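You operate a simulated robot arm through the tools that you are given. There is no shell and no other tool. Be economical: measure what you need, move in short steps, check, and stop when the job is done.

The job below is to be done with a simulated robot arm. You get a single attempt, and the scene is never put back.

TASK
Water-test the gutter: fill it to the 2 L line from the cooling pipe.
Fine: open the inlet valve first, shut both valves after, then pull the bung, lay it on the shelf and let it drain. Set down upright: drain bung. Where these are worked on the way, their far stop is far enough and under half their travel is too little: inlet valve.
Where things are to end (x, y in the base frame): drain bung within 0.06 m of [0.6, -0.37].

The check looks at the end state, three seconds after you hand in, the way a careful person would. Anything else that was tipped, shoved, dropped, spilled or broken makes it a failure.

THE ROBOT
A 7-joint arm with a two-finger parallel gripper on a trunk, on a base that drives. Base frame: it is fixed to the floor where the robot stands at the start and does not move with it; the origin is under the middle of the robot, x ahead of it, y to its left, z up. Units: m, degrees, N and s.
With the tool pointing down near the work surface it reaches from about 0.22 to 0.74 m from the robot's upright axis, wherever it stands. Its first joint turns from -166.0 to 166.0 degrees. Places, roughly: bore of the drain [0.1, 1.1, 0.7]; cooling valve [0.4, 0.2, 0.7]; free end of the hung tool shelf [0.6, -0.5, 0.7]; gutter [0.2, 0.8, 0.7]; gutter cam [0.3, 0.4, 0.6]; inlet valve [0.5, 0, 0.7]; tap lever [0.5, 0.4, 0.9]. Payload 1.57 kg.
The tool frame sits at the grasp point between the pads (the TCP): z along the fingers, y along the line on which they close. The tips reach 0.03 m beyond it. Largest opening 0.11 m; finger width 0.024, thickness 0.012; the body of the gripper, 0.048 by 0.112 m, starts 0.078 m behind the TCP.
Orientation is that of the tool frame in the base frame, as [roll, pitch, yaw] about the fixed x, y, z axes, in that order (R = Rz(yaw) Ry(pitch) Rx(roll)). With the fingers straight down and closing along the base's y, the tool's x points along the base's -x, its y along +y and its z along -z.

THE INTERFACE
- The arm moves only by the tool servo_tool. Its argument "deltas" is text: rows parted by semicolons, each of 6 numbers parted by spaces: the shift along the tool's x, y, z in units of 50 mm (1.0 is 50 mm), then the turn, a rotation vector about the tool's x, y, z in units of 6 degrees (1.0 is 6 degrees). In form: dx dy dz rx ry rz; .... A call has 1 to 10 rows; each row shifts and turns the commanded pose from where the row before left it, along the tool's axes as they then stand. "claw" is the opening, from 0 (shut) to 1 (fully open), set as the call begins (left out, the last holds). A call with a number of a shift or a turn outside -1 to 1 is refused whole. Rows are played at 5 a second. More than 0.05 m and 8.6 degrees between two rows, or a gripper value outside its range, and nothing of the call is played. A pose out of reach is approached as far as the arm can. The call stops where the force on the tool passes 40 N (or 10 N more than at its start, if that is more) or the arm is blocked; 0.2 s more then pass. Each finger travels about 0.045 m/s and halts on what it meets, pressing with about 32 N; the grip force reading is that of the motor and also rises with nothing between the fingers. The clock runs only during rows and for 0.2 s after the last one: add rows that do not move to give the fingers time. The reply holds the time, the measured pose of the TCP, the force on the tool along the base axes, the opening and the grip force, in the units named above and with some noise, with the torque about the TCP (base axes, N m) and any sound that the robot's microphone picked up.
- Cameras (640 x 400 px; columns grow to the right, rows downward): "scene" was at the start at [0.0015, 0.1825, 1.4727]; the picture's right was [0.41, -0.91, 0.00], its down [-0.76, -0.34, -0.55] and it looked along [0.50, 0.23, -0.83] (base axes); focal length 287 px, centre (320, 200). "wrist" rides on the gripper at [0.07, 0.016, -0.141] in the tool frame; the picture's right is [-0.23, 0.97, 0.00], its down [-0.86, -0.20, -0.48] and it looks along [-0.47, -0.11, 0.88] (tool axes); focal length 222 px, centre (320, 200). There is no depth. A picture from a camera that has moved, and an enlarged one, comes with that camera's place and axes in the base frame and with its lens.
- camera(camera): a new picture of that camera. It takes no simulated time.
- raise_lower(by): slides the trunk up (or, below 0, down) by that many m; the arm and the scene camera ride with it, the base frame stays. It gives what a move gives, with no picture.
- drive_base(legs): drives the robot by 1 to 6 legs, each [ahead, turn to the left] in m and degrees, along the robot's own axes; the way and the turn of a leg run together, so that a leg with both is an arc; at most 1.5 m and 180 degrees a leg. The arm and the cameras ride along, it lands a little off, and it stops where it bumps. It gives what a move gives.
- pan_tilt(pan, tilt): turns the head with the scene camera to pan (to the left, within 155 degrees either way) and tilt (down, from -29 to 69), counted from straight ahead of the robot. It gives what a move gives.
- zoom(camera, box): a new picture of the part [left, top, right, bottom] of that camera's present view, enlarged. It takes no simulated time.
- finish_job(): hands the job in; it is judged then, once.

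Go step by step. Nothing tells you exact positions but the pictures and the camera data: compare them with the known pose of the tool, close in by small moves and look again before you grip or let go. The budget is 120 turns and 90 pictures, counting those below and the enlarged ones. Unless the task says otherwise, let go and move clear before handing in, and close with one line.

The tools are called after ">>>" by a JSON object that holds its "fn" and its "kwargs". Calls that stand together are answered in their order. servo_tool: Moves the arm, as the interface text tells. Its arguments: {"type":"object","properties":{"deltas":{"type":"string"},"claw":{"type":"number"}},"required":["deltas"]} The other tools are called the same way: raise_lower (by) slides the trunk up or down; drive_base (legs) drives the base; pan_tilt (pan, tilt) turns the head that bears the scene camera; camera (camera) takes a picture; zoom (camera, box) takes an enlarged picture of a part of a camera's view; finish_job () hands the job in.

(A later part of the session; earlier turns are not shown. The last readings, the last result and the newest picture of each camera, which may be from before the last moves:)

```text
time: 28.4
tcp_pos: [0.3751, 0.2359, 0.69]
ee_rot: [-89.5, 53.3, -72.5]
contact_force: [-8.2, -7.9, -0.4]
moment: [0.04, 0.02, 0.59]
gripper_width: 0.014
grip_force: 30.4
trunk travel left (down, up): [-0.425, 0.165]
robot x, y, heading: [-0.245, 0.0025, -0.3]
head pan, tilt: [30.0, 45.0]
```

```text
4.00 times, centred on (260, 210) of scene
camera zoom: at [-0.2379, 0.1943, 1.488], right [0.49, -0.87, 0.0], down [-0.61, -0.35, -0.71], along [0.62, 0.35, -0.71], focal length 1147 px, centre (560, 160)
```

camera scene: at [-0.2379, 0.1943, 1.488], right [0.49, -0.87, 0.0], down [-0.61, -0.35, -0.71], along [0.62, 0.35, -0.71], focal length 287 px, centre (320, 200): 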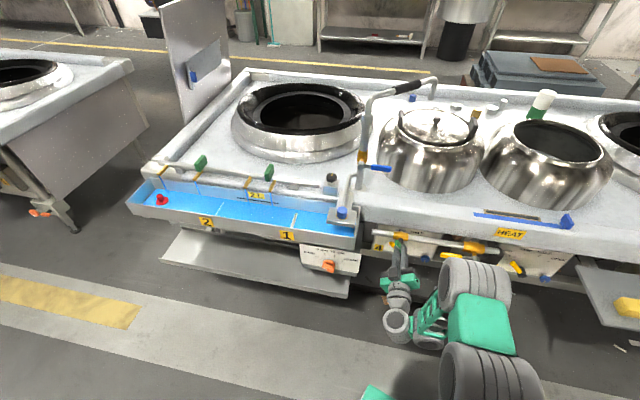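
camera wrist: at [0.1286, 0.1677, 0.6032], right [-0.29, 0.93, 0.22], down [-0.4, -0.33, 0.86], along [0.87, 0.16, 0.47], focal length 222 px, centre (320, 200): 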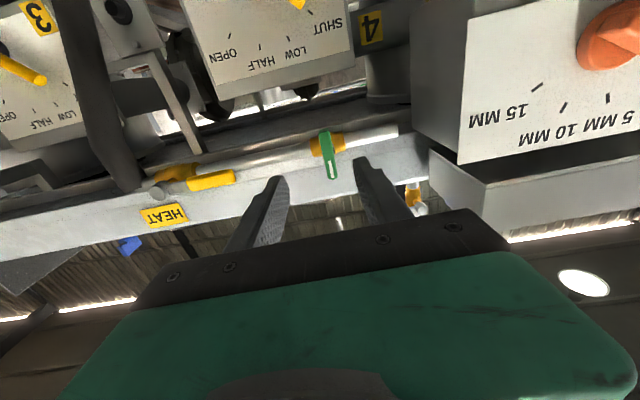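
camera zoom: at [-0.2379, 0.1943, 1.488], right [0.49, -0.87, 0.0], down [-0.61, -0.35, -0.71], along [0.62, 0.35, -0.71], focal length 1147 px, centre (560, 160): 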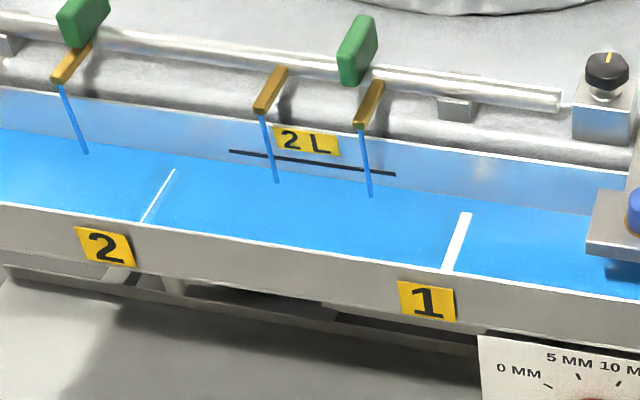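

The level is just under the 2 L line and rising fast, so I shut the valve at once at full allowed rate.

>>> {"fn": "servo_tool", "kwargs": {"deltas": "0 0 0 0 0 1;0 0 0 0 0 1;0 0 0 0 0 1;0 0 0 0 0 1;0 0 0 0 0 1;0 0 0 0 0 1;0 0 0 0 0 0.5"}}

>>> {"fn": "zoom", "kwargs": {"camera": "scene", "box": [180, 170, 340, 250]}}

>>> {"fn": "zoom", "kwargs": {"camera": "scene", "box": [225, 180, 295, 220]}}

```text
time: 30.0
tcp_pos: [0.3749, 0.2356, 0.6894]
ee_rot: [86.0, 87.4, 103.1]
contact_force: [-7.9, -1.6, -2.1]
moment: [-0.89, -0.13, 0.41]
gripper_width: 0.0148
grip_force: 30.7
trunk travel left (down, up): [-0.425, 0.165]
robot x, y, heading: [-0.2494, 0.0009, -0.3]
head pan, tilt: [30.0, 45.0]
```

```text
4.00 times, centred on (260, 210) of scene
camera zoom: at [-0.2378, 0.195, 1.4878], right [0.49, -0.87, 0.0], down [-0.61, -0.35, -0.71], along [0.61, 0.35, -0.71], focal length 1147 px, centre (560, 160)
```

zoom: 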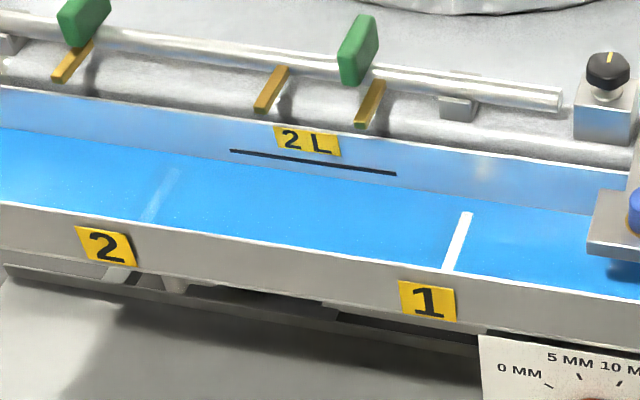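

```text
9.14 times, centred on (260, 200) of scene
camera zoom: at [-0.2378, 0.195, 1.4878], right [0.49, -0.87, 0.0], down [-0.61, -0.35, -0.71], along [0.61, 0.35, -0.71], focal length 2623 px, centre (869, 200)
```

zoom: 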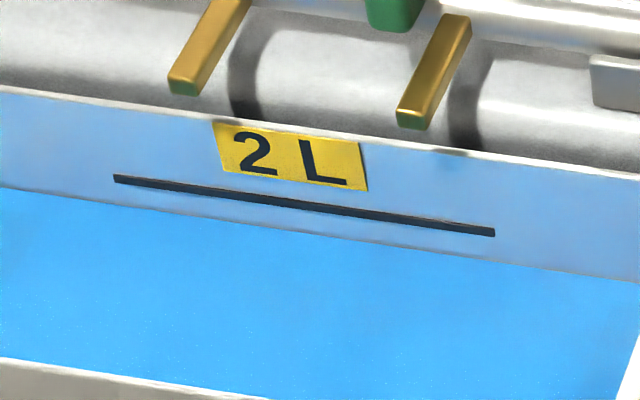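

Closed; the spouts have stopped and the level is roughly a centimetre below the 2 L line with only a small rise during closing. I'll add water by a smaller open-and-shut cycle in one call and remeasure.

>>> {"fn": "servo_tool", "kwargs": {"deltas": "0 0 0 0 0 -0.5;0 0 0 0 0 -1;0 0 0 0 0 -1;0 0 0 0 0 -1;0 0 0 0 0 -1;0 0 0 0 0 1;0 0 0 0 0 1;0 0 0 0 0 1;0 0 0 0 0 1;0 0 0 0 0 0.5"}}

>>> {"fn": "zoom", "kwargs": {"camera": "scene", "box": [225, 180, 295, 220]}}

```text
time: 32.2
tcp_pos: [0.3738, 0.2343, 0.6897]
ee_rot: [84.6, 87.4, 101.9]
contact_force: [0.5, -0.8, 3.3]
moment: [-0.89, -0.19, 0.46]
gripper_width: 0.0149
grip_force: 31.2
trunk travel left (down, up): [-0.425, 0.165]
robot x, y, heading: [-0.2466, -0.0002, -0.4]
head pan, tilt: [30.0, 45.0]
```

```text
9.14 times, centred on (260, 200) of scene
camera zoom: at [-0.2375, 0.1948, 1.4879], right [0.49, -0.87, 0.0], down [-0.61, -0.35, -0.71], along [0.61, 0.35, -0.71], focal length 2623 px, centre (869, 200)
```

zoom: 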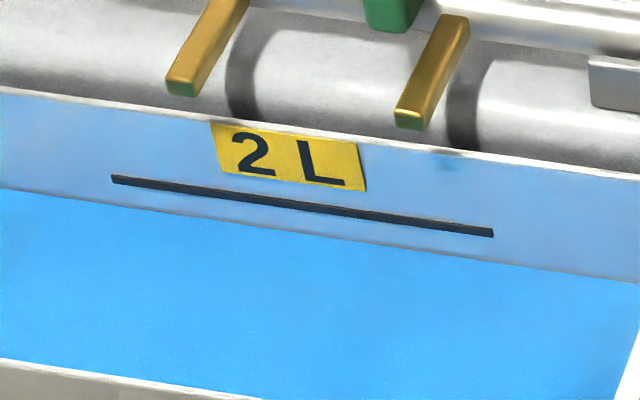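

Only about a millimetre was added. I open to 36° again, hold briefly, and measure.

>>> {"fn": "servo_tool", "kwargs": {"deltas": "0 0 0 0 0 -0.5;0 0 0 0 0 -1;0 0 0 0 0 -1;0 0 0 0 0 -1;0 0 0 0 0 -1;0 0 0 0 0 -1;0 0 0 0 0 -1;0 0 0 0 0 0;0 0 0 0 0 0"}}

>>> {"fn": "zoom", "kwargs": {"camera": "scene", "box": [225, 180, 295, 220]}}

```text
time: 34.2
tcp_pos: [0.3738, 0.235, 0.6903]
ee_rot: [-89.6, 53.5, -72.5]
contact_force: [1.4, -1.3, 6.8]
moment: [-0.14, 0.48, 0.19]
gripper_width: 0.0141
grip_force: 30.0
trunk travel left (down, up): [-0.425, 0.165]
robot x, y, heading: [-0.2462, 0.0006, -0.4]
head pan, tilt: [30.0, 45.0]
```

```text
9.14 times, centred on (260, 200) of scene
camera zoom: at [-0.2378, 0.1946, 1.488], right [0.49, -0.87, 0.0], down [-0.61, -0.35, -0.71], along [0.61, 0.35, -0.71], focal length 2623 px, centre (869, 200)
```

zoom: 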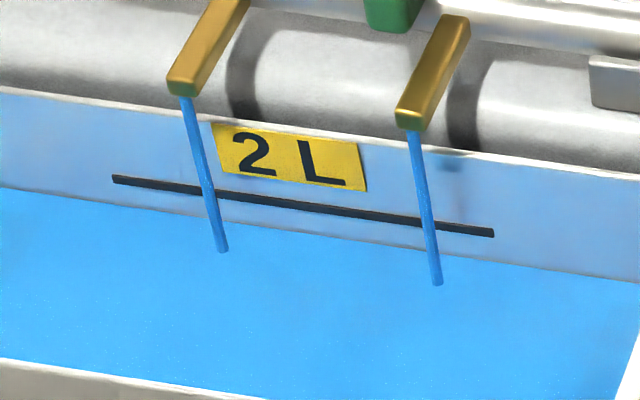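

Level rises slowly (about 1 mm per second). I hold open for 2 s and measure again.

>>> {"fn": "servo_tool", "kwargs": {"deltas": "0 0 0 0 0 0;0 0 0 0 0 0;0 0 0 0 0 0;0 0 0 0 0 0;0 0 0 0 0 0;0 0 0 0 0 0;0 0 0 0 0 0;0 0 0 0 0 0;0 0 0 0 0 0;0 0 0 0 0 0"}}

>>> {"fn": "zoom", "kwargs": {"camera": "scene", "box": [225, 180, 295, 220]}}

```text
time: 36.4
tcp_pos: [0.375, 0.2354, 0.6896]
ee_rot: [-89.7, 53.6, -72.5]
contact_force: [2.9, 0.5, 9.5]
moment: [-0.02, 0.09, 0.46]
gripper_width: 0.0138
grip_force: 30.4
trunk travel left (down, up): [-0.425, 0.165]
robot x, y, heading: [-0.2505, 0.0025, -0.6]
head pan, tilt: [30.0, 45.0]
```

```text
9.14 times, centred on (260, 200) of scene
camera zoom: at [-0.2379, 0.1946, 1.488], right [0.49, -0.87, 0.0], down [-0.61, -0.35, -0.71], along [0.61, 0.35, -0.71], focal length 2623 px, centre (869, 200)
```

zoom: 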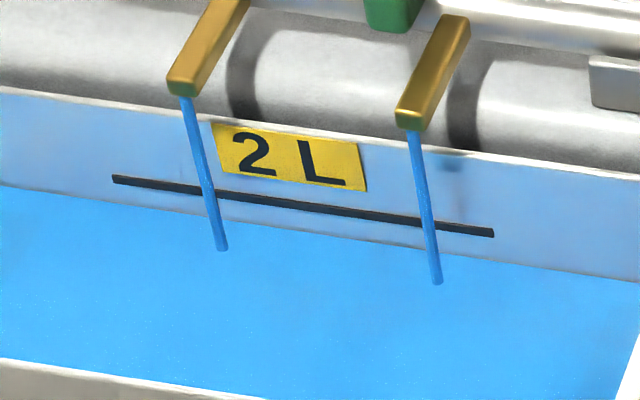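

Slow rise, so I open further (to ~66°) and hold a second.

>>> {"fn": "servo_tool", "kwargs": {"deltas": "0 0 0 0 0 -1;0 0 0 0 0 -1;0 0 0 0 0 -1;0 0 0 0 0 -1;0 0 0 0 0 -1;0 0 0 0 0 0;0 0 0 0 0 0;0 0 0 0 0 0;0 0 0 0 0 0;0 0 0 0 0 0"}}

>>> {"fn": "zoom", "kwargs": {"camera": "scene", "box": [225, 180, 295, 220]}}

```text
time: 38.6
tcp_pos: [0.3754, 0.2345, 0.6898]
ee_rot: [-89.9, 23.5, -72.9]
contact_force: [2.8, -0.6, 8.4]
moment: [-0.18, 0.4, -0.11]
gripper_width: 0.014
grip_force: 30.3
trunk travel left (down, up): [-0.425, 0.165]
robot x, y, heading: [-0.2473, 0.0038, -0.6]
head pan, tilt: [30.0, 45.0]
```

```text
9.14 times, centred on (260, 200) of scene
camera zoom: at [-0.2377, 0.1946, 1.4879], right [0.49, -0.87, 0.0], down [-0.61, -0.35, -0.71], along [0.61, 0.35, -0.71], focal length 2623 px, centre (869, 200)
```

zoom: 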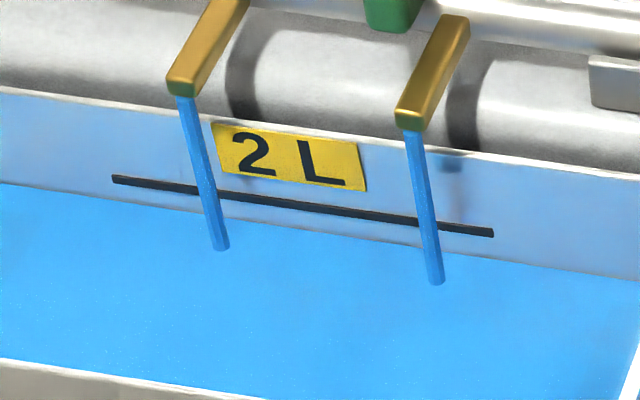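

Still about 20 px short at under 1 px/s. I wait about 6.6 s more, then measure.

>>> {"fn": "servo_tool", "kwargs": {"deltas": "0 0 0 0 0 0;0 0 0 0 0 0;0 0 0 0 0 0;0 0 0 0 0 0;0 0 0 0 0 0;0 0 0 0 0 0;0 0 0 0 0 0;0 0 0 0 0 0;0 0 0 0 0 0;0 0 0 0 0 0"}}

>>> {"fn": "servo_tool", "kwargs": {"deltas": "0 0 0 0 0 0;0 0 0 0 0 0;0 0 0 0 0 0;0 0 0 0 0 0;0 0 0 0 0 0;0 0 0 0 0 0;0 0 0 0 0 0;0 0 0 0 0 0;0 0 0 0 0 0;0 0 0 0 0 0"}}

>>> {"fn": "servo_tool", "kwargs": {"deltas": "0 0 0 0 0 0;0 0 0 0 0 0;0 0 0 0 0 0;0 0 0 0 0 0;0 0 0 0 0 0;0 0 0 0 0 0;0 0 0 0 0 0;0 0 0 0 0 0;0 0 0 0 0 0;0 0 0 0 0 0"}}

>>> {"fn": "zoom", "kwargs": {"camera": "scene", "box": [225, 180, 295, 220]}}

```text
time: 40.8
tcp_pos: [0.3745, 0.234, 0.6894]
ee_rot: [-89.8, 23.5, -72.6]
contact_force: [3.2, -1.4, 8.3]
moment: [-0.12, 0.32, 0.15]
gripper_width: 0.014
grip_force: 30.4
trunk travel left (down, up): [-0.425, 0.165]
robot x, y, heading: [-0.245, -0.0003, -0.2]
head pan, tilt: [30.0, 45.0]
```

```text
time: 43.0
tcp_pos: [0.3753, 0.2348, 0.6898]
ee_rot: [-89.8, 23.5, -72.7]
contact_force: [3.2, -0.6, 8.2]
moment: [-0.07, 0.35, 0.1]
gripper_width: 0.014
grip_force: 30.6
trunk travel left (down, up): [-0.425, 0.165]
robot x, y, heading: [-0.2485, 0.0044, -0.3]
head pan, tilt: [30.0, 45.0]
```

```text
time: 45.2
tcp_pos: [0.3749, 0.2347, 0.6899]
ee_rot: [-89.8, 23.5, -72.7]
contact_force: [3.1, -1.0, 7.9]
moment: [-0.11, 0.3, 0.17]
gripper_width: 0.0136
grip_force: 30.5
trunk travel left (down, up): [-0.425, 0.165]
robot x, y, heading: [-0.2472, 0.0009, -0.3]
head pan, tilt: [30.0, 45.0]
```

```text
9.14 times, centred on (260, 200) of scene
camera zoom: at [-0.2377, 0.1944, 1.488], right [0.49, -0.87, 0.0], down [-0.61, -0.35, -0.71], along [0.61, 0.35, -0.71], focal length 2623 px, centre (869, 200)
```

zoom: 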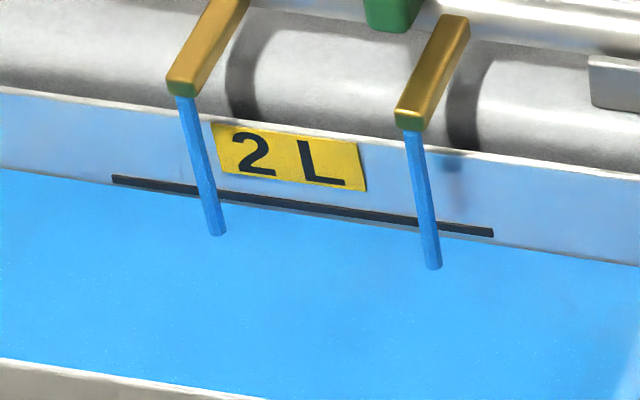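

Only about 6–7 px (3 mm) remain at 2 px/s, and closing adds about 2 px. I hold ~1.2 s then close fully.

>>> {"fn": "servo_tool", "kwargs": {"deltas": "0 0 0 0 0 0;0 0 0 0 0 0;0 0 0 0 0 0;0 0 0 0 0 0;0 0 0 0 0 0;0 0 0 0 0 1;0 0 0 0 0 1;0 0 0 0 0 1;0 0 0 0 0 1;0 0 0 0 0 1"}}

>>> {"fn": "servo_tool", "kwargs": {"deltas": "0 0 0 0 0 1;0 0 0 0 0 1;0 0 0 0 0 1;0 0 0 0 0 1;0 0 0 0 0 1;0 0 0 0 0 1;0 0 0 0 0 0.5"}}

>>> {"fn": "zoom", "kwargs": {"camera": "scene", "box": [225, 180, 295, 220]}}

```text
time: 47.4
tcp_pos: [0.3753, 0.2342, 0.6891]
ee_rot: [-89.7, 53.6, -72.5]
contact_force: [-1.4, 0.4, 9.1]
moment: [-0.21, 0.48, 0.13]
gripper_width: 0.0137
grip_force: 30.2
trunk travel left (down, up): [-0.425, 0.165]
robot x, y, heading: [-0.2455, 0.0049, -0.4]
head pan, tilt: [30.0, 45.0]
```

```text
time: 49.0
tcp_pos: [0.3747, 0.2366, 0.6886]
ee_rot: [86.9, 87.5, 104.2]
contact_force: [-2.7, 2.6, 0.7]
moment: [-0.85, -0.4, 0.49]
gripper_width: 0.0148
grip_force: 30.9
trunk travel left (down, up): [-0.425, 0.165]
robot x, y, heading: [-0.2436, 0.0017, -0.5]
head pan, tilt: [30.0, 45.0]
```

```text
9.14 times, centred on (260, 200) of scene
camera zoom: at [-0.2377, 0.1952, 1.4878], right [0.49, -0.87, 0.0], down [-0.61, -0.35, -0.71], along [0.61, 0.35, -0.71], focal length 2623 px, centre (869, 200)
```

zoom: 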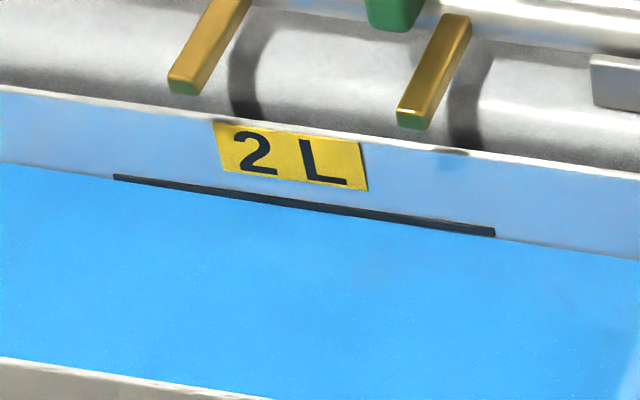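

The water now sits right on the 2 L line and the spouts are dry. I release the green handle, withdraw, and reposition to shut the inlet lever.

>>> {"fn": "servo_tool", "kwargs": {"deltas": "0 0 0 0 0 -0.4;0 0 0 0 0 0;0 0 0 0 0 0;0 0 -0.5 0 0 0;0 0 -1 0 0 0;0 0 -1 0 0 0;0 -0.9 0 0 0 0;0 -1 0 0 0 0;0 -1 0 0 0 0;0.6 0 -0.7 0 0 0", "claw": 0.5}}

>>> {"fn": "drive_base", "kwargs": {"legs": [[0.1, 0]]}}

>>> {"fn": "servo_tool", "kwargs": {"deltas": "0 0 0 0 0 0;0 0 0 0 0 0;0 0 0 0 0 0", "claw": 0}}

>>> {"fn": "pan_tilt", "kwargs": {"pan": 15, "tilt": 50}}

>>> {"fn": "camera", "kwargs": {"camera": "scene"}}

```text
time: 51.2
tcp_pos: [0.2642, 0.0471, 0.6599]
ee_rot: [34.9, 89.9, 52.1]
contact_force: [1.0, 0.1, -0.8]
moment: [0.02, 0.01, -0.05]
gripper_width: 0.0551
grip_force: 0.0
trunk travel left (down, up): [-0.425, 0.165]
robot x, y, heading: [-0.2461, 0.0009, -0.6]
head pan, tilt: [30.0, 45.0]
```

```text
time: 52.3
tcp_pos: [0.3636, 0.0488, 0.6602]
ee_rot: [38.2, 89.8, 55.6]
contact_force: [0.3, 0.0, 0.9]
moment: [-0.01, 0.02, 0.02]
gripper_width: 0.055
grip_force: 0.0
trunk travel left (down, up): [-0.425, 0.165]
robot x, y, heading: [-0.15, -0.0016, -0.1]
head pan, tilt: [30.0, 45.0]
```

```text
time: 53.1
tcp_pos: [0.3644, 0.0491, 0.6603]
ee_rot: [39.1, 89.9, 56.5]
contact_force: [0.3, -0.8, 0.3]
moment: [0.0, 0.05, -0.02]
gripper_width: 0.0
grip_force: 8.5
trunk travel left (down, up): [-0.425, 0.165]
robot x, y, heading: [-0.1476, 0.0015, -0.4]
head pan, tilt: [30.0, 45.0]
```

```text
time: 53.9
tcp_pos: [0.3635, 0.0487, 0.6598]
ee_rot: [39.5, 89.8, 57.0]
contact_force: [-0.4, -0.5, -0.9]
moment: [-0.01, 0.0, 0.0]
gripper_width: 0.0001
grip_force: 21.3
trunk travel left (down, up): [-0.425, 0.165]
robot x, y, heading: [-0.1481, 0.0026, -0.5]
head pan, tilt: [15.0, 50.0]
```

```text
39 pictures are left
camera scene: at [-0.1349, 0.1743, 1.481], right [0.25, -0.97, 0.0], down [-0.74, -0.19, -0.64], along [0.62, 0.16, -0.77], focal length 287 px, centre (320, 200)
```

scene: 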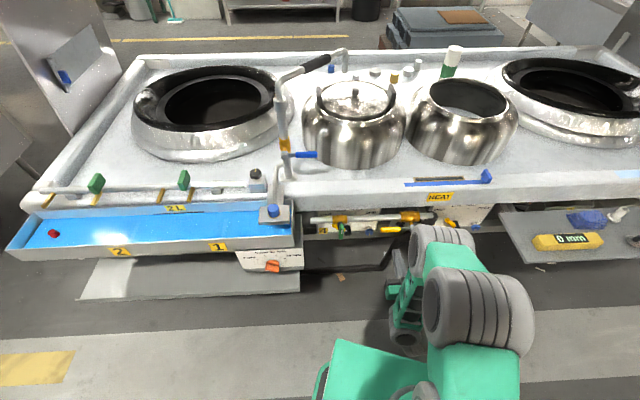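

Tool is in front of and below the inlet lever's outer half. I advance under it and look.

>>> {"fn": "servo_tool", "kwargs": {"deltas": "0.16 -0.18 0.3 0 0 0;0 0 0.5 0 0 0;0 0 0.5 0 0 0;0 0 0.2 0 0 0"}}

>>> {"fn": "zoom", "kwargs": {"camera": "wrist", "box": [200, 80, 440, 230]}}

>>> {"fn": "zoom", "kwargs": {"camera": "scene", "box": [350, 190, 450, 250]}}

```text
time: 54.9
tcp_pos: [0.4367, 0.0632, 0.6513]
ee_rot: [38.3, 89.8, 55.8]
contact_force: [-0.1, 0.9, -0.1]
moment: [0.01, 0.0, -0.01]
gripper_width: 0.0001
grip_force: 21.3
trunk travel left (down, up): [-0.425, 0.165]
robot x, y, heading: [-0.1482, -0.0007, -0.3]
head pan, tilt: [15.0, 50.0]
```

```text
2.67 times, centred on (320, 155) of wrist
camera zoom: at [0.2983, 0.036, 0.5814], right [-0.29, 0.93, 0.23], down [-0.4, -0.34, 0.85], along [0.87, 0.16, 0.47], focal length 592 px, centre (320, 320)
```

zoom: 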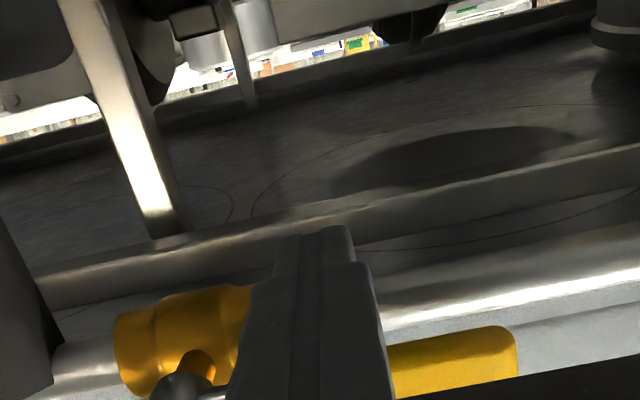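

```text
6.40 times, centred on (400, 220) of scene
camera zoom: at [-0.1349, 0.1743, 1.481], right [0.25, -0.97, 0.0], down [-0.74, -0.19, -0.64], along [0.62, 0.16, -0.77], focal length 1836 px, centre (-192, 72)
```

zoom: 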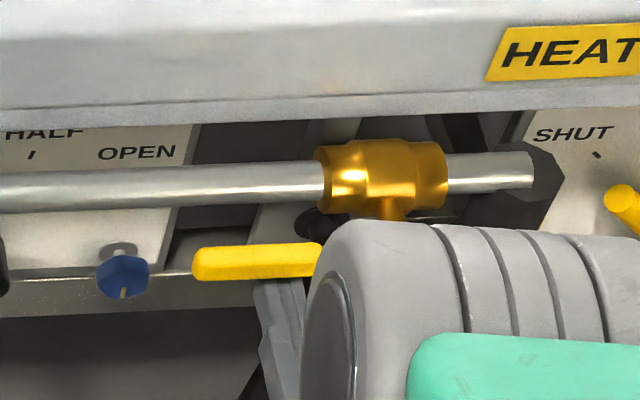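

The finger is under the lever with the pipe clear. I push up and to the right along the arc to bring it vertical.

>>> {"fn": "servo_tool", "kwargs": {"deltas": "-0.3 0 0 0 0 0;-0.35 0.03 0 0 0 0;-0.35 0.03 0 0 0 0;-0.3 -0.1 0 0 0 0;-0.3 -0.16 0 0 0 0;-0.24 -0.22 0 0 0 0;-0.2 -0.32 0 0 0 0;0 -0.2 0 0 0 0"}}

>>> {"fn": "zoom", "kwargs": {"camera": "wrist", "box": [200, 80, 440, 230]}}

>>> {"fn": "zoom", "kwargs": {"camera": "scene", "box": [350, 190, 450, 250]}}

```text
time: 56.8
tcp_pos: [0.4496, 0.0294, 0.7539]
ee_rot: [37.8, 89.8, 56.5]
contact_force: [-3.8, 9.8, 2.3]
moment: [-0.13, -0.04, 0.05]
gripper_width: 0.0
grip_force: 21.3
trunk travel left (down, up): [-0.425, 0.165]
robot x, y, heading: [-0.1477, 0.0024, 0.1]
head pan, tilt: [15.0, 50.0]
stopped in row 8: the force on the tool passed its limit at 43 N (the readings are from after the stop); the commanded pose is now the measured one
```

```text
2.67 times, centred on (320, 155) of wrist
camera zoom: at [0.311, -0.0011, 0.6843], right [-0.31, 0.92, 0.23], down [-0.39, -0.35, 0.85], along [0.87, 0.18, 0.47], focal length 592 px, centre (320, 320)
```

zoom: 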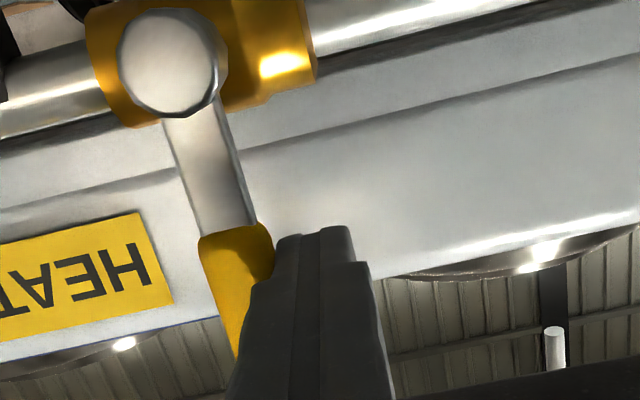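

```text
6.40 times, centred on (400, 220) of scene
camera zoom: at [-0.1374, 0.1754, 1.481], right [0.26, -0.96, 0.0], down [-0.74, -0.2, -0.64], along [0.62, 0.17, -0.77], focal length 1836 px, centre (-192, 72)
```

zoom: 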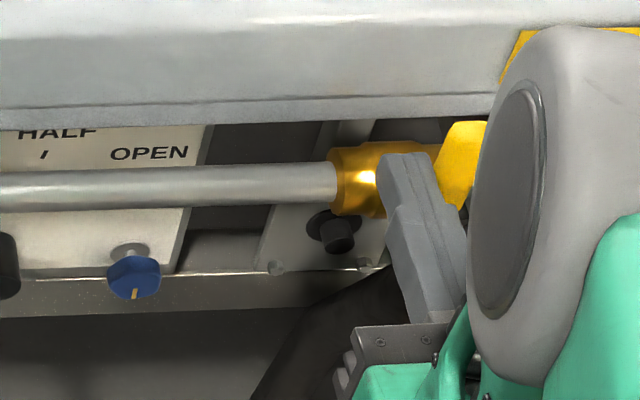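

The lever is upright against its closed stop. I withdraw the tool, back the base off, and turn the tool down and raise it for the drive to the bung.

>>> {"fn": "servo_tool", "kwargs": {"deltas": "0 0.2 0 0 0 0;0 0 -1 0 0 0;0 0 -1 0 0 0;0 0 -1 0 0 0;-1 0 0 0 0 0;-1 0 0 0 0 0;-1 0 0 0 0 0"}}

>>> {"fn": "drive_base", "kwargs": {"legs": [[-0.3, 0]]}}

>>> {"fn": "camera", "kwargs": {"camera": "scene"}}

>>> {"fn": "servo_tool", "kwargs": {"deltas": "0 0 0 0 1 0;0 0 0 0 1 0;0 0 0 0 1 0;0 0 0 0 1 0;0 0 0 0 1 0;0 0 0 0 1 0;0 0 0 0 1 0;0 0 0 0 1 0;0 0 0 0 1 0;0 0 0 0 1 0", "claw": 0.6}}

>>> {"fn": "servo_tool", "kwargs": {"deltas": "0 0 0 0 1 0;0 0 0 0 1 0;0 0 0 0 1 0;0 0 0 0 1 0;0 0 0 0 1 0"}}

```text
time: 58.4
tcp_pos: [0.306, -0.0107, 0.9037]
ee_rot: [42.5, 89.6, 61.0]
contact_force: [0.2, -0.4, 0.9]
moment: [0.01, 0.01, -0.02]
gripper_width: 0.0002
grip_force: 21.7
trunk travel left (down, up): [-0.425, 0.165]
robot x, y, heading: [-0.1472, 0.0009, 0.3]
head pan, tilt: [15.0, 50.0]
```

```text
time: 60.4
tcp_pos: [0.0077, -0.0121, 0.9021]
ee_rot: [52.4, 89.8, 70.6]
contact_force: [-0.1, -0.5, -0.1]
moment: [0.0, -0.01, 0.01]
gripper_width: 0.0
grip_force: 20.9
trunk travel left (down, up): [-0.425, 0.165]
robot x, y, heading: [-0.4491, 0.0013, -0.5]
head pan, tilt: [15.0, 50.0]
```

```text
34 pictures are left
camera scene: at [-0.4334, 0.1745, 1.481], right [0.26, -0.97, 0.0], down [-0.74, -0.2, -0.64], along [0.62, 0.16, -0.77], focal length 287 px, centre (320, 200)
```

scene: 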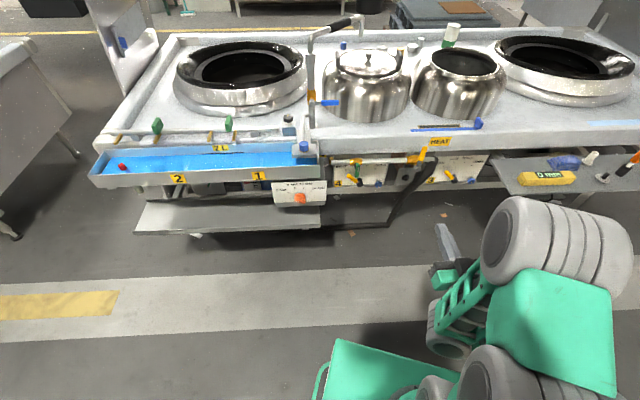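

```text
time: 62.3
tcp_pos: [-0.0565, 0.0891, 0.7591]
ee_rot: [171.9, 55.3, -168.7]
contact_force: [-0.3, 0.4, -0.5]
moment: [-0.01, 0.02, 0.02]
gripper_width: 0.0658
grip_force: 0.0
out of reach, approached as far as the arm can: row 2, 3, 4, 5, 6, 7, 8, 9
trunk travel left (down, up): [-0.425, 0.165]
robot x, y, heading: [-0.445, 0.0038, -0.2]
head pan, tilt: [15.0, 50.0]
stopped in row 9: the arm was blocked; the commanded pose is now the measured one
```

```text
time: 63.0
tcp_pos: [-0.0675, 0.1299, 0.7604]
ee_rot: [160.6, 53.7, -176.4]
contact_force: [0.0, 0.4, 0.0]
moment: [-0.01, -0.02, 0.0]
gripper_width: 0.0659
grip_force: 0.0
out of reach, approached as far as the arm can: row 1, 2, 3
trunk travel left (down, up): [-0.425, 0.165]
robot x, y, heading: [-0.4453, 0.0016, -0.3]
head pan, tilt: [15.0, 50.0]
stopped in row 3: the arm was blocked; the commanded pose is now the measured one
```

The arm got into an awkward, self-limited posture. Let me look at it before recovering.

>>> {"fn": "camera", "kwargs": {"camera": "scene"}}

>>> {"fn": "zoom", "kwargs": {"camera": "scene", "box": [320, 130, 480, 200]}}

```text
33 pictures are left
camera scene: at [-0.4333, 0.1742, 1.481], right [0.26, -0.97, 0.0], down [-0.74, -0.2, -0.64], along [0.62, 0.16, -0.77], focal length 287 px, centre (320, 200)
```

scene: 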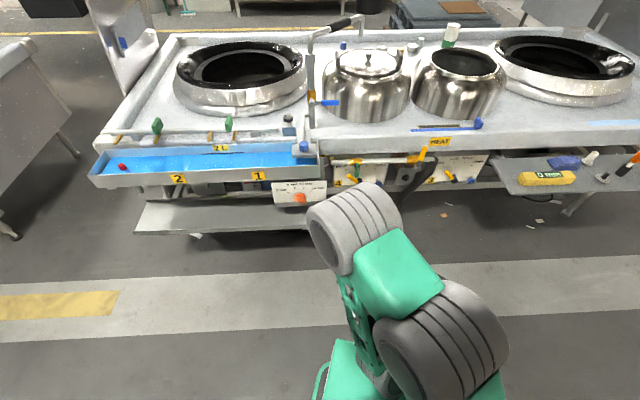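

```text
4.00 times, centred on (400, 165) of scene
camera zoom: at [-0.4333, 0.1742, 1.481], right [0.26, -0.97, 0.0], down [-0.74, -0.2, -0.64], along [0.62, 0.16, -0.77], focal length 1147 px, centre (0, 340)
```

zoom: 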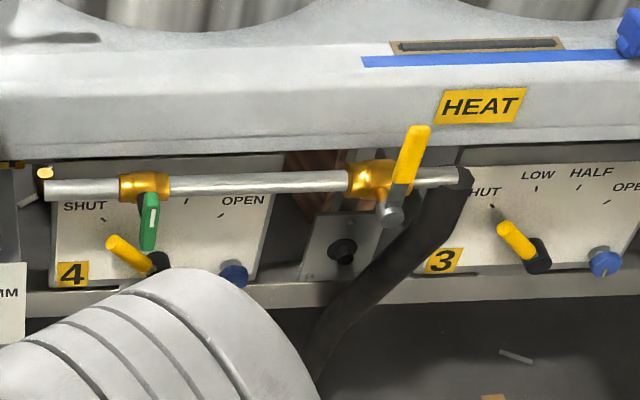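

Both valve handles look shut as at the start. I move the tool out and up to free the posture, then tip it down.

>>> {"fn": "servo_tool", "kwargs": {"deltas": "-1 0 0 0 0 0;-1 0 0 0 0 0;-1 0 0 0 0 0;-1 0 0 0 0 0"}}

>>> {"fn": "servo_tool", "kwargs": {"deltas": "0 0 0 0 1 0;0 0 0 0 1 0;0 0 0 0 1 0;0 0 0 0 1 0;0 0 0 0 1 0;0 0 0 0 1 0;0 0 0 0 1 0;0 0 0 0 1 0"}}

```text
time: 64.0
tcp_pos: [-0.0669, 0.129, 0.7599]
ee_rot: [160.8, 53.8, -176.3]
contact_force: [0.8, -0.8, 1.2]
moment: [0.0, 0.02, 0.02]
gripper_width: 0.0661
grip_force: 0.0
out of reach, approached as far as the arm can: row 1, 2, 3, 4
trunk travel left (down, up): [-0.425, 0.165]
robot x, y, heading: [-0.4468, 0.0017, -0.5]
head pan, tilt: [15.0, 50.0]
```

```text
time: 64.7
tcp_pos: [-0.0871, 0.1659, 0.7597]
ee_rot: [150.7, 49.9, 179.0]
contact_force: [-0.1, -0.1, 0.1]
moment: [-0.01, 0.02, 0.0]
gripper_width: 0.066
grip_force: 0.1
out of reach, approached as far as the arm can: row 1, 2, 3
trunk travel left (down, up): [-0.425, 0.165]
robot x, y, heading: [-0.4462, 0.0018, -0.1]
head pan, tilt: [15.0, 50.0]
stopped in row 3: the arm was blocked; the commanded pose is now the measured one
```

Further in that direction is blocked. I reverse: tip back toward horizontal and extend forward to leave the limit.

>>> {"fn": "servo_tool", "kwargs": {"deltas": "0 0 0.5 0 -1 0;0 0 0.5 0 -1 0;0 0 0.5 0 -1 0;0 0 0.5 0 -1 0;0 0 0.5 0 -1 0"}}

>>> {"fn": "servo_tool", "kwargs": {"deltas": "-0.5 0 0.5 0 0 0;-0.5 0 0.5 0 0 0;-0.5 0 0.5 0 0 0;-0.5 0 0.5 0 0 0"}}

>>> {"fn": "camera", "kwargs": {"camera": "scene"}}

```text
time: 65.3
tcp_pos: [-0.0613, 0.1582, 0.7864]
ee_rot: [166.3, 64.9, -165.5]
contact_force: [0.6, -0.5, -0.6]
moment: [0.0, -0.03, 0.02]
gripper_width: 0.0661
grip_force: 0.0
trunk travel left (down, up): [-0.425, 0.165]
robot x, y, heading: [-0.4412, -0.0004, -0.4]
head pan, tilt: [15.0, 50.0]
stopped in row 2: the arm was blocked; the commanded pose is now the measured one
```

```text
time: 66.3
tcp_pos: [-0.0108, 0.1844, 0.7854]
ee_rot: [166.3, 64.8, -165.6]
contact_force: [-0.9, -0.6, -1.1]
moment: [0.0, -0.01, -0.02]
gripper_width: 0.0663
grip_force: 0.1
out of reach, approached as far as the arm can: row 2, 3, 4
trunk travel left (down, up): [-0.425, 0.165]
robot x, y, heading: [-0.4408, 0.0003, -0.2]
head pan, tilt: [15.0, 50.0]
```

```text
31 pictures are left
camera scene: at [-0.4335, 0.1746, 1.481], right [0.26, -0.97, 0.0], down [-0.74, -0.2, -0.64], along [0.62, 0.16, -0.77], focal length 287 px, centre (320, 200)
```

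scene: 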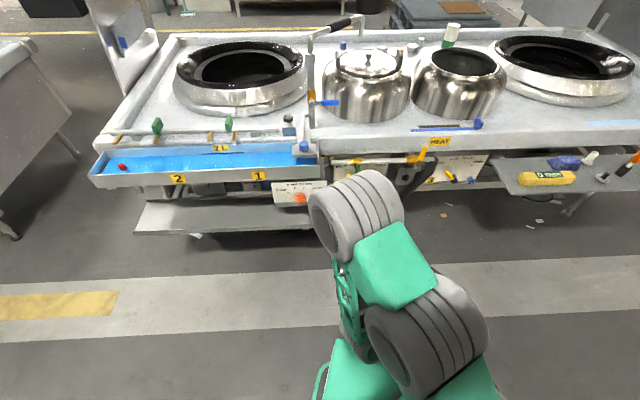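

I try extending along the tool axis (forward and slightly down), which is free space.

>>> {"fn": "servo_tool", "kwargs": {"deltas": "0 0 0.8 0 0 0;0 0 0.8 0 0 0;0 0 0.8 0 0 0;0 0 0.8 0 0 0"}}

>>> {"fn": "servo_tool", "kwargs": {"deltas": "-1 0 0 0 0 0;-1 0 0 0 0 0;-1 0 0 0 0 0"}}

```text
time: 67.3
tcp_pos: [0.0261, 0.1939, 0.7688]
ee_rot: [161.5, 67.7, -170.0]
contact_force: [-0.7, 0.5, 0.5]
moment: [-0.02, -0.02, -0.02]
gripper_width: 0.0662
grip_force: 0.1
out of reach, approached as far as the arm can: row 1, 2, 3, 4
trunk travel left (down, up): [-0.425, 0.165]
robot x, y, heading: [-0.4475, -0.0001, -0.2]
head pan, tilt: [15.0, 50.0]
stopped in row 4: the arm was blocked; the commanded pose is now the measured one
```

```text
time: 68.1
tcp_pos: [-0.0049, 0.1782, 0.8167]
ee_rot: [161.7, 67.8, -169.7]
contact_force: [0.2, -0.5, 0.4]
moment: [-0.01, 0.02, -0.04]
gripper_width: 0.0659
grip_force: 0.1
out of reach, approached as far as the arm can: row 1, 2, 3
trunk travel left (down, up): [-0.425, 0.165]
robot x, y, heading: [-0.4424, 0.0006, -0.1]
head pan, tilt: [15.0, 50.0]
```

I tip back to horizontal and then re-extend to the posture that worked before (about 0.5 m ahead, z ≈ 0.7).

>>> {"fn": "servo_tool", "kwargs": {"deltas": "0 0 0 0 -1 0;0 0 0 0 -1 0;0 0 0 0 -1 0"}}

>>> {"fn": "servo_tool", "kwargs": {"deltas": "0 -0.5 0.5 0 0 0;0 -0.5 0.5 0 0 0;0 -0.5 0.5 0 0 0;0 -0.5 0.5 0 0 0"}}

```text
time: 68.9
tcp_pos: [-0.0002, 0.1811, 0.8173]
ee_rot: [118.7, 82.4, 146.1]
contact_force: [-0.3, 0.3, -0.7]
moment: [0.01, 0.03, -0.02]
gripper_width: 0.0658
grip_force: 0.0
trunk travel left (down, up): [-0.425, 0.165]
robot x, y, heading: [-0.4455, 0.0019, -0.1]
head pan, tilt: [15.0, 50.0]
```

```text
time: 69.9
tcp_pos: [0.1329, 0.1376, 0.7954]
ee_rot: [119.7, 82.1, 147.4]
contact_force: [0.1, 0.1, 0.4]
moment: [-0.03, 0.0, -0.01]
gripper_width: 0.0658
grip_force: 0.0
trunk travel left (down, up): [-0.425, 0.165]
robot x, y, heading: [-0.4492, -0.0002, -0.2]
head pan, tilt: [15.0, 50.0]
```

Free again. Now I tip the tool down from this more extended position.

>>> {"fn": "servo_tool", "kwargs": {"deltas": "0 0 0 0 1 0;0 0 0 0 1 0;0 0 0 0 1 0;0 0 0 0 1 0;0 0 0 0 1 0;0 0 0 0 1 0"}}

>>> {"fn": "servo_tool", "kwargs": {"deltas": "0 0 0 0 1 0;0 0 0 0 1 0;0 0 0 0 1 0;0 0 0 0 1 0;0 0 0 0 1 0;0 0 0 0 1 0"}}

```text
time: 71.3
tcp_pos: [0.0821, 0.1224, 0.7766]
ee_rot: [154.3, 74.3, -177.8]
contact_force: [0.3, 0.0, -0.1]
moment: [0.01, -0.04, 0.01]
gripper_width: 0.066
grip_force: 0.0
out of reach, approached as far as the arm can: row 1, 2, 3, 4, 5, 6
trunk travel left (down, up): [-0.425, 0.165]
robot x, y, heading: [-0.4477, 0.0038, 0.1]
head pan, tilt: [15.0, 50.0]
```

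```text
time: 72.7
tcp_pos: [0.0393, 0.1155, 0.7649]
ee_rot: [161.7, 68.3, -170.1]
contact_force: [0.1, -0.2, 0.0]
moment: [0.04, 0.0, 0.01]
gripper_width: 0.0663
grip_force: 0.1
out of reach, approached as far as the arm can: row 1, 2, 3, 4, 5, 6
trunk travel left (down, up): [-0.425, 0.165]
robot x, y, heading: [-0.4444, 0.002, -0.3]
head pan, tilt: [15.0, 50.0]
```

I try tipping down by pivoting about the wrist instead (tool tip swings down and back).

>>> {"fn": "servo_tool", "kwargs": {"deltas": "0.5 0 0 0 1 0;0.5 0 0 0 1 0;0.5 0 0 0 1 0;0.5 0 0 0 1 0"}}

>>> {"fn": "camera", "kwargs": {"camera": "wrist"}}

```text
time: 73.9
tcp_pos: [-0.0048, 0.1054, 0.6619]
ee_rot: [167.4, 58.1, -164.1]
contact_force: [0.4, -0.5, 0.3]
moment: [0.02, 0.02, -0.02]
gripper_width: 0.066
grip_force: 0.1
out of reach, approached as far as the arm can: row 1, 2, 3, 4
trunk travel left (down, up): [-0.425, 0.165]
robot x, y, heading: [-0.4469, -0.0019, -0.3]
head pan, tilt: [15.0, 50.0]
stopped in row 4: the arm was blocked; the commanded pose is now the measured one
```

```text
30 pictures are left
camera wrist: at [-0.1513, 0.047, 0.6774], right [-0.32, 0.9, 0.3], down [0.17, -0.26, 0.95], along [0.93, 0.35, -0.07], focal length 222 px, centre (320, 200)
```

wrist: 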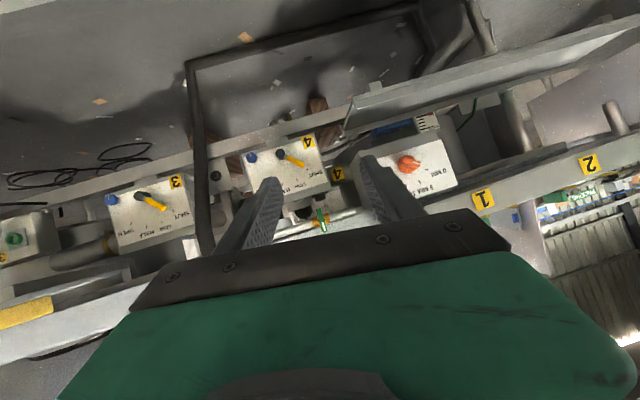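

Still limited; the wrist seems to be near a joint limit in this elbow posture. I return to horizontal and go up and out, to where the arm is straighter, before tipping.

>>> {"fn": "servo_tool", "kwargs": {"deltas": "-0.5 0 0.3 0 -1 0;-0.5 0 0.3 0 -1 0;-0.5 0 0.3 0 -1 0;-0.5 0 0.3 0 -1 0;-0.5 0 0.3 0 -1 0"}}

>>> {"fn": "servo_tool", "kwargs": {"deltas": "-0.8 0 0.3 0 0 0;-0.8 0 0.3 0 0 0;-0.8 0 0.3 0 0 0;-0.8 0 0.3 0 0 0;-0.8 0 0.3 0 0 0;-0.8 0 0 0 0 0"}}

>>> {"fn": "camera", "kwargs": {"camera": "scene"}}

```text
time: 75.1
tcp_pos: [0.0975, 0.1437, 0.7541]
ee_rot: [101.8, 83.3, 128.5]
contact_force: [1.0, 0.1, 1.0]
moment: [0.0, 0.0, 0.01]
gripper_width: 0.066
grip_force: 0.1
trunk travel left (down, up): [-0.425, 0.165]
robot x, y, heading: [-0.4436, 0.0029, -0.4]
head pan, tilt: [15.0, 50.0]
```

```text
time: 76.5
tcp_pos: [0.1133, 0.1333, 0.9104]
ee_rot: [101.5, 83.3, 128.1]
contact_force: [-0.3, 0.1, 0.6]
moment: [0.0, 0.02, -0.01]
gripper_width: 0.0659
grip_force: 0.1
out of reach, approached as far as the arm can: row 3, 4, 5, 6
trunk travel left (down, up): [-0.425, 0.165]
robot x, y, heading: [-0.444, 0.0028, -0.1]
head pan, tilt: [15.0, 50.0]
```

```text
29 pictures are left
camera scene: at [-0.4336, 0.175, 1.4809], right [0.26, -0.97, 0.0], down [-0.74, -0.2, -0.64], along [0.62, 0.16, -0.77], focal length 287 px, centre (320, 200)
```

scene: 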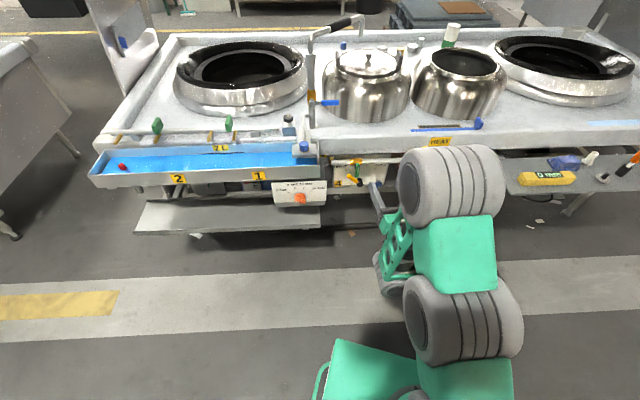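

The forearm is folded back, so I should move outward while tipping. I lower a bit, extend forward, then tip while keeping moving outward.

>>> {"fn": "servo_tool", "kwargs": {"deltas": "0.6 0 0.6 0 0 0;0.6 0 0.6 0 0 0;0.4 0 0.6 0 0 0"}}

>>> {"fn": "servo_tool", "kwargs": {"deltas": "0.4 0 0.4 0 1 0;0.4 0 0.4 0 1 0;0.4 0 0.4 0 1 0;0.3 0 0.4 0 1 0;0.2 0 0.3 0 1 0"}}

```text
time: 77.3
tcp_pos: [0.1586, 0.1717, 0.826]
ee_rot: [101.5, 83.3, 128.2]
contact_force: [-0.2, 0.5, 0.1]
moment: [0.0, 0.0, 0.03]
gripper_width: 0.0659
grip_force: 0.1
out of reach, approached as far as the arm can: row 1, 2, 3
trunk travel left (down, up): [-0.425, 0.165]
robot x, y, heading: [-0.4458, -0.0023, -0.2]
head pan, tilt: [15.0, 50.0]
```

```text
time: 78.5
tcp_pos: [0.0003, 0.1351, 0.6769]
ee_rot: [166.3, 60.9, -165.4]
contact_force: [0.6, -0.1, -0.1]
moment: [-0.03, -0.02, -0.02]
gripper_width: 0.0662
grip_force: 0.1
out of reach, approached as far as the arm can: row 1, 2, 3, 4, 5
trunk travel left (down, up): [-0.425, 0.165]
robot x, y, heading: [-0.4442, 0.0016, -0.1]
head pan, tilt: [15.0, 50.0]
```

Extension is what's limited in this posture. I'll try swinging the tool to point left (as the arm was at the start) to change the elbow posture.

>>> {"fn": "servo_tool", "kwargs": {"deltas": "0 0 0 0 -1 0;0 0 0 0 -1 0;0 0 0 -1 0 0;0 0 0 -1 0 0;0 0 0 -1 0 0;0 0 0 -1 0 0;0 0 0 -1 0 0;0 0 0 -1 0 0"}}

>>> {"fn": "servo_tool", "kwargs": {"deltas": "0 0 0 0 1 0;0 0 0 0 1 0;0 0 0 0 1 0;0 0 0 0 1 0;0 0 0 0 1 0"}}

```text
time: 80.3
tcp_pos: [-0.0743, 0.2823, 0.6795]
ee_rot: [122.4, 70.8, -175.1]
contact_force: [0.2, -0.7, -0.6]
moment: [0.0, -0.01, -0.01]
gripper_width: 0.0658
grip_force: 0.0
out of reach, approached as far as the arm can: row 4, 5, 6, 7, 8
trunk travel left (down, up): [-0.425, 0.165]
robot x, y, heading: [-0.4449, -0.004, -0.3]
head pan, tilt: [15.0, 50.0]
```

```text
time: 81.1
tcp_pos: [-0.07, 0.3072, 0.6823]
ee_rot: [146.0, 67.8, -149.1]
contact_force: [0.9, 0.1, 0.5]
moment: [-0.03, 0.04, 0.05]
gripper_width: 0.0659
grip_force: 0.1
out of reach, approached as far as the arm can: row 1, 2, 3, 4
trunk travel left (down, up): [-0.425, 0.165]
robot x, y, heading: [-0.4471, 0.0026, -0.5]
head pan, tilt: [15.0, 50.0]
stopped in row 4: the arm was blocked; the commanded pose is now the measured one
```

>>> {"fn": "pan_tilt", "kwargs": {"pan": 0, "tilt": 66}}

>>> {"fn": "camera", "kwargs": {"camera": "scene"}}

```text
time: 81.9
tcp_pos: [-0.0711, 0.3065, 0.6815]
ee_rot: [145.8, 67.9, -149.0]
contact_force: [0.7, 0.5, 0.3]
moment: [0.02, 0.0, 0.01]
gripper_width: 0.066
grip_force: 0.0
trunk travel left (down, up): [-0.425, 0.165]
robot x, y, heading: [-0.4453, 0.003, -0.2]
head pan, tilt: [0.0, 66.0]
```

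```text
28 pictures are left
camera scene: at [-0.4483, 0.1547, 1.4618], right [0.0, -1.0, 0.0], down [-0.91, 0.0, -0.41], along [0.41, 0.0, -0.91], focal length 287 px, centre (320, 200)
```

scene: 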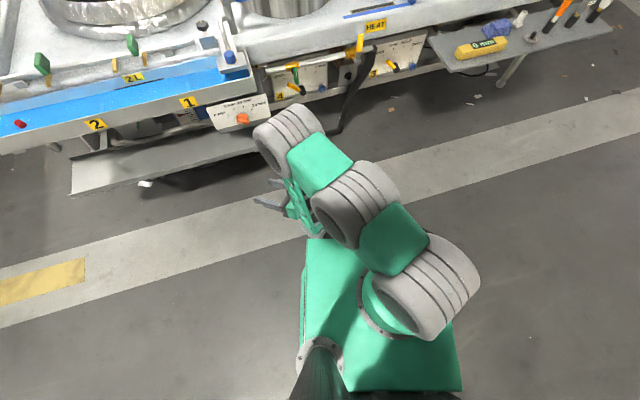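

The elbow is out ahead with the forearm folded back underneath. I lower the wrist to unfold the elbow, then try tipping down.

>>> {"fn": "servo_tool", "kwargs": {"deltas": "1 0 0 0 0 0;1 0 0 0 0 0;1 0 0 0 0 0"}}

>>> {"fn": "servo_tool", "kwargs": {"deltas": "0 0 0 0 1 0;0 0 0 0 1 0;0 0 0 0 1 0;0 0 0 0 1 0;0 0 0 0 1 0;0 0 0 0 1 0"}}

```text
time: 82.7
tcp_pos: [-0.1205, 0.2748, 0.5413]
ee_rot: [146.1, 67.7, -148.7]
contact_force: [0.0, -0.5, 0.2]
moment: [0.0, 0.0, -0.01]
gripper_width: 0.0659
grip_force: 0.1
trunk travel left (down, up): [-0.425, 0.165]
robot x, y, heading: [-0.4448, -0.0003, -0.3]
head pan, tilt: [0.0, 66.0]
```

```text
time: 83.7
tcp_pos: [-0.1159, 0.2823, 0.5763]
ee_rot: [160.2, 61.6, -134.2]
contact_force: [0.0, -0.4, 0.4]
moment: [-0.02, 0.0, -0.01]
gripper_width: 0.0661
grip_force: 0.1
out of reach, approached as far as the arm can: row 2, 3, 4
trunk travel left (down, up): [-0.425, 0.165]
robot x, y, heading: [-0.4468, 0.0045, -0.1]
head pan, tilt: [0.0, 66.0]
stopped in row 4: the arm was blocked; the commanded pose is now the measured one
```

Pitch stays limited near 60° regardless of height, so likely a forearm/hand roll joint is at its end. I roll the tool about its own axis by 60° and retry tipping.

>>> {"fn": "servo_tool", "kwargs": {"deltas": "0 0 0 0 0 1;0 0 0 0 0 1;0 0 0 0 0 1;0 0 0 0 0 1;0 0 0 0 0 1;0 0 0 0 0 1;0 0 0 0 0 1;0 0 0 0 0 1;0 0 0 0 0 1;0 0 0 0 0 1"}}

>>> {"fn": "servo_tool", "kwargs": {"deltas": "0 0 0 0.87 0.5 0;0 0 0 0.87 0.5 0;0 0 0 0.87 0.5 0;0 0 0 0.87 0.5 0;0 0 0 0.87 0.5 0"}}

```text
time: 85.9
tcp_pos: [-0.1157, 0.2848, 0.5767]
ee_rot: [117.9, 17.5, 167.1]
contact_force: [0.3, 0.3, -0.1]
moment: [0.0, 0.01, 0.02]
gripper_width: 0.066
grip_force: 0.0
trunk travel left (down, up): [-0.425, 0.165]
robot x, y, heading: [-0.4477, 0.0012, -0.2]
head pan, tilt: [0.0, 66.0]
```

```text
time: 86.6
tcp_pos: [-0.0821, 0.3015, 0.6133]
ee_rot: [116.1, 20.8, 162.5]
contact_force: [0.6, -0.8, 0.2]
moment: [-0.06, -0.01, 0.03]
gripper_width: 0.066
grip_force: 0.1
out of reach, approached as far as the arm can: row 1, 2, 3
trunk travel left (down, up): [-0.425, 0.165]
robot x, y, heading: [-0.445, -0.0028, -0.1]
head pan, tilt: [0.0, 66.0]
stopped in row 3: the arm was blocked; the commanded pose is now the measured one
```

The hand roll is free; the bend is the limit. With the tool pointing left, I move the wrist forward and up to unfold the elbow.

>>> {"fn": "servo_tool", "kwargs": {"deltas": "-0.8 0 0 0 0 0;-0.8 0 0 0 0 0;-0.8 0 0 0 0 0;-0.8 0 0 0 0 0;-0.8 0 0 0 0 0"}}

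>>> {"fn": "servo_tool", "kwargs": {"deltas": "0 0.8 0 0 0 0;0 0.8 0 0 0 0;0 0.8 0 0 0 0;0 0.8 0 0 0 0;0 0.8 0 0 0 0"}}

>>> {"fn": "camera", "kwargs": {"camera": "scene"}}

```text
time: 87.8
tcp_pos: [-0.0698, 0.2646, 0.6376]
ee_rot: [115.1, 21.5, 162.0]
contact_force: [0.3, -1.2, 0.2]
moment: [0.04, -0.01, 0.03]
gripper_width: 0.066
grip_force: 0.1
out of reach, approached as far as the arm can: row 1, 2, 3, 4, 5
trunk travel left (down, up): [-0.425, 0.165]
robot x, y, heading: [-0.4451, 0.0016, -0.2]
head pan, tilt: [0.0, 66.0]
```

```text
time: 88.5
tcp_pos: [-0.0299, 0.3376, 0.7428]
ee_rot: [106.2, 24.4, 155.0]
contact_force: [1.3, -0.4, -0.5]
moment: [0.04, 0.01, 0.02]
gripper_width: 0.0659
grip_force: 0.0
out of reach, approached as far as the arm can: row 3
trunk travel left (down, up): [-0.425, 0.165]
robot x, y, heading: [-0.4451, 0.0031, 0.0]
head pan, tilt: [0.0, 66.0]
stopped in row 3: the arm was blocked; the commanded pose is now the measured one
```

```text
27 pictures are left
camera scene: at [-0.4481, 0.1544, 1.4618], right [0.0, -1.0, 0.0], down [-0.91, 0.0, -0.41], along [0.41, 0.0, -0.91], focal length 287 px, centre (320, 200)
```

scene: 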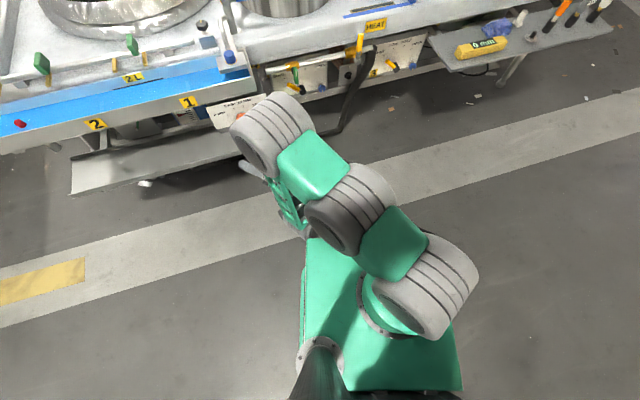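

The arm geometry looks fine except that tipping is blocked in this heading. I swing the tool about the vertical toward the right, pivoting about the wrist, to look for a free branch.

>>> {"fn": "servo_tool", "kwargs": {"deltas": "-0.5 0 0 0.4 -0.88 0.25;-0.5 0 0 0.4 -0.88 0.25;-0.5 0 0 0.4 -0.88 0.25;-0.5 0 0 0.4 -0.88 0.25;-0.5 0 0 0.4 -0.88 0.25;-0.5 0 0 0.4 -0.88 0.25;-0.5 0 0 0.4 -0.88 0.25;-0.5 0 0 0.4 -0.88 0.25;-0.5 0 0 0.4 -0.88 0.25;-0.5 0 0 0.4 -0.88 0.25"}}

>>> {"fn": "servo_tool", "kwargs": {"deltas": "-0.5 0 0 0.4 -0.88 0.25;-0.5 0 0 0.4 -0.88 0.25;-0.5 0 0 0.4 -0.88 0.25;-0.5 0 0 0.4 -0.88 0.25;-0.5 0 0 0.4 -0.88 0.25"}}

```text
time: 90.7
tcp_pos: [0.0983, 0.1603, 0.8421]
ee_rot: [105.3, 24.3, 94.6]
contact_force: [0.4, 0.8, 1.0]
moment: [0.0, 0.01, -0.02]
gripper_width: 0.066
grip_force: 0.2
out of reach, approached as far as the arm can: row 2, 3
trunk travel left (down, up): [-0.425, 0.165]
robot x, y, heading: [-0.4466, -0.0024, -0.5]
head pan, tilt: [0.0, 66.0]
```

```text
time: 91.9
tcp_pos: [0.0826, 0.0495, 0.8938]
ee_rot: [105.1, 23.9, 64.7]
contact_force: [-0.2, -0.4, 0.7]
moment: [0.0, 0.0, 0.01]
gripper_width: 0.066
grip_force: 0.0
trunk travel left (down, up): [-0.425, 0.165]
robot x, y, heading: [-0.4482, -0.0012, -0.2]
head pan, tilt: [0.0, 66.0]
```

That branch is free. Now I try tipping down from here.

>>> {"fn": "servo_tool", "kwargs": {"deltas": "0 0 0 0.87 0.4 0;0 0 0 0.87 0.4 0;0 0 0 0.87 0.4 0;0 0 0 0.87 0.4 0;0 0 0 0.87 0.4 0"}}

```text
time: 93.1
tcp_pos: [0.0841, 0.0485, 0.8946]
ee_rot: [135.2, 18.1, 75.8]
contact_force: [-0.3, -0.3, 0.1]
moment: [0.02, -0.02, 0.0]
gripper_width: 0.0661
grip_force: 0.1
trunk travel left (down, up): [-0.425, 0.165]
robot x, y, heading: [-0.4429, 0.0034, 0.1]
head pan, tilt: [0.0, 66.0]
```

Tipping works here; I finish tipping to straight down.

>>> {"fn": "servo_tool", "kwargs": {"deltas": "0 0 0 0.87 0.4 0;0 0 0 0.87 0.4 0;0 0 0 0.87 0.4 0;0 0 0 0.87 0.4 0;0 0 0 0.87 0.4 0;0 0 0 0.87 0.4 0;0 0 0 0.87 0.4 0;0 0 0 0.87 0.4 0"}}

```text
time: 94.9
tcp_pos: [0.0833, 0.0502, 0.8931]
ee_rot: [178.7, 0.7, 83.2]
contact_force: [-0.5, -0.1, -0.6]
moment: [-0.03, -0.04, -0.03]
gripper_width: 0.066
grip_force: 0.1
trunk travel left (down, up): [-0.425, 0.165]
robot x, y, heading: [-0.442, -0.0013, -0.1]
head pan, tilt: [0.0, 66.0]
```

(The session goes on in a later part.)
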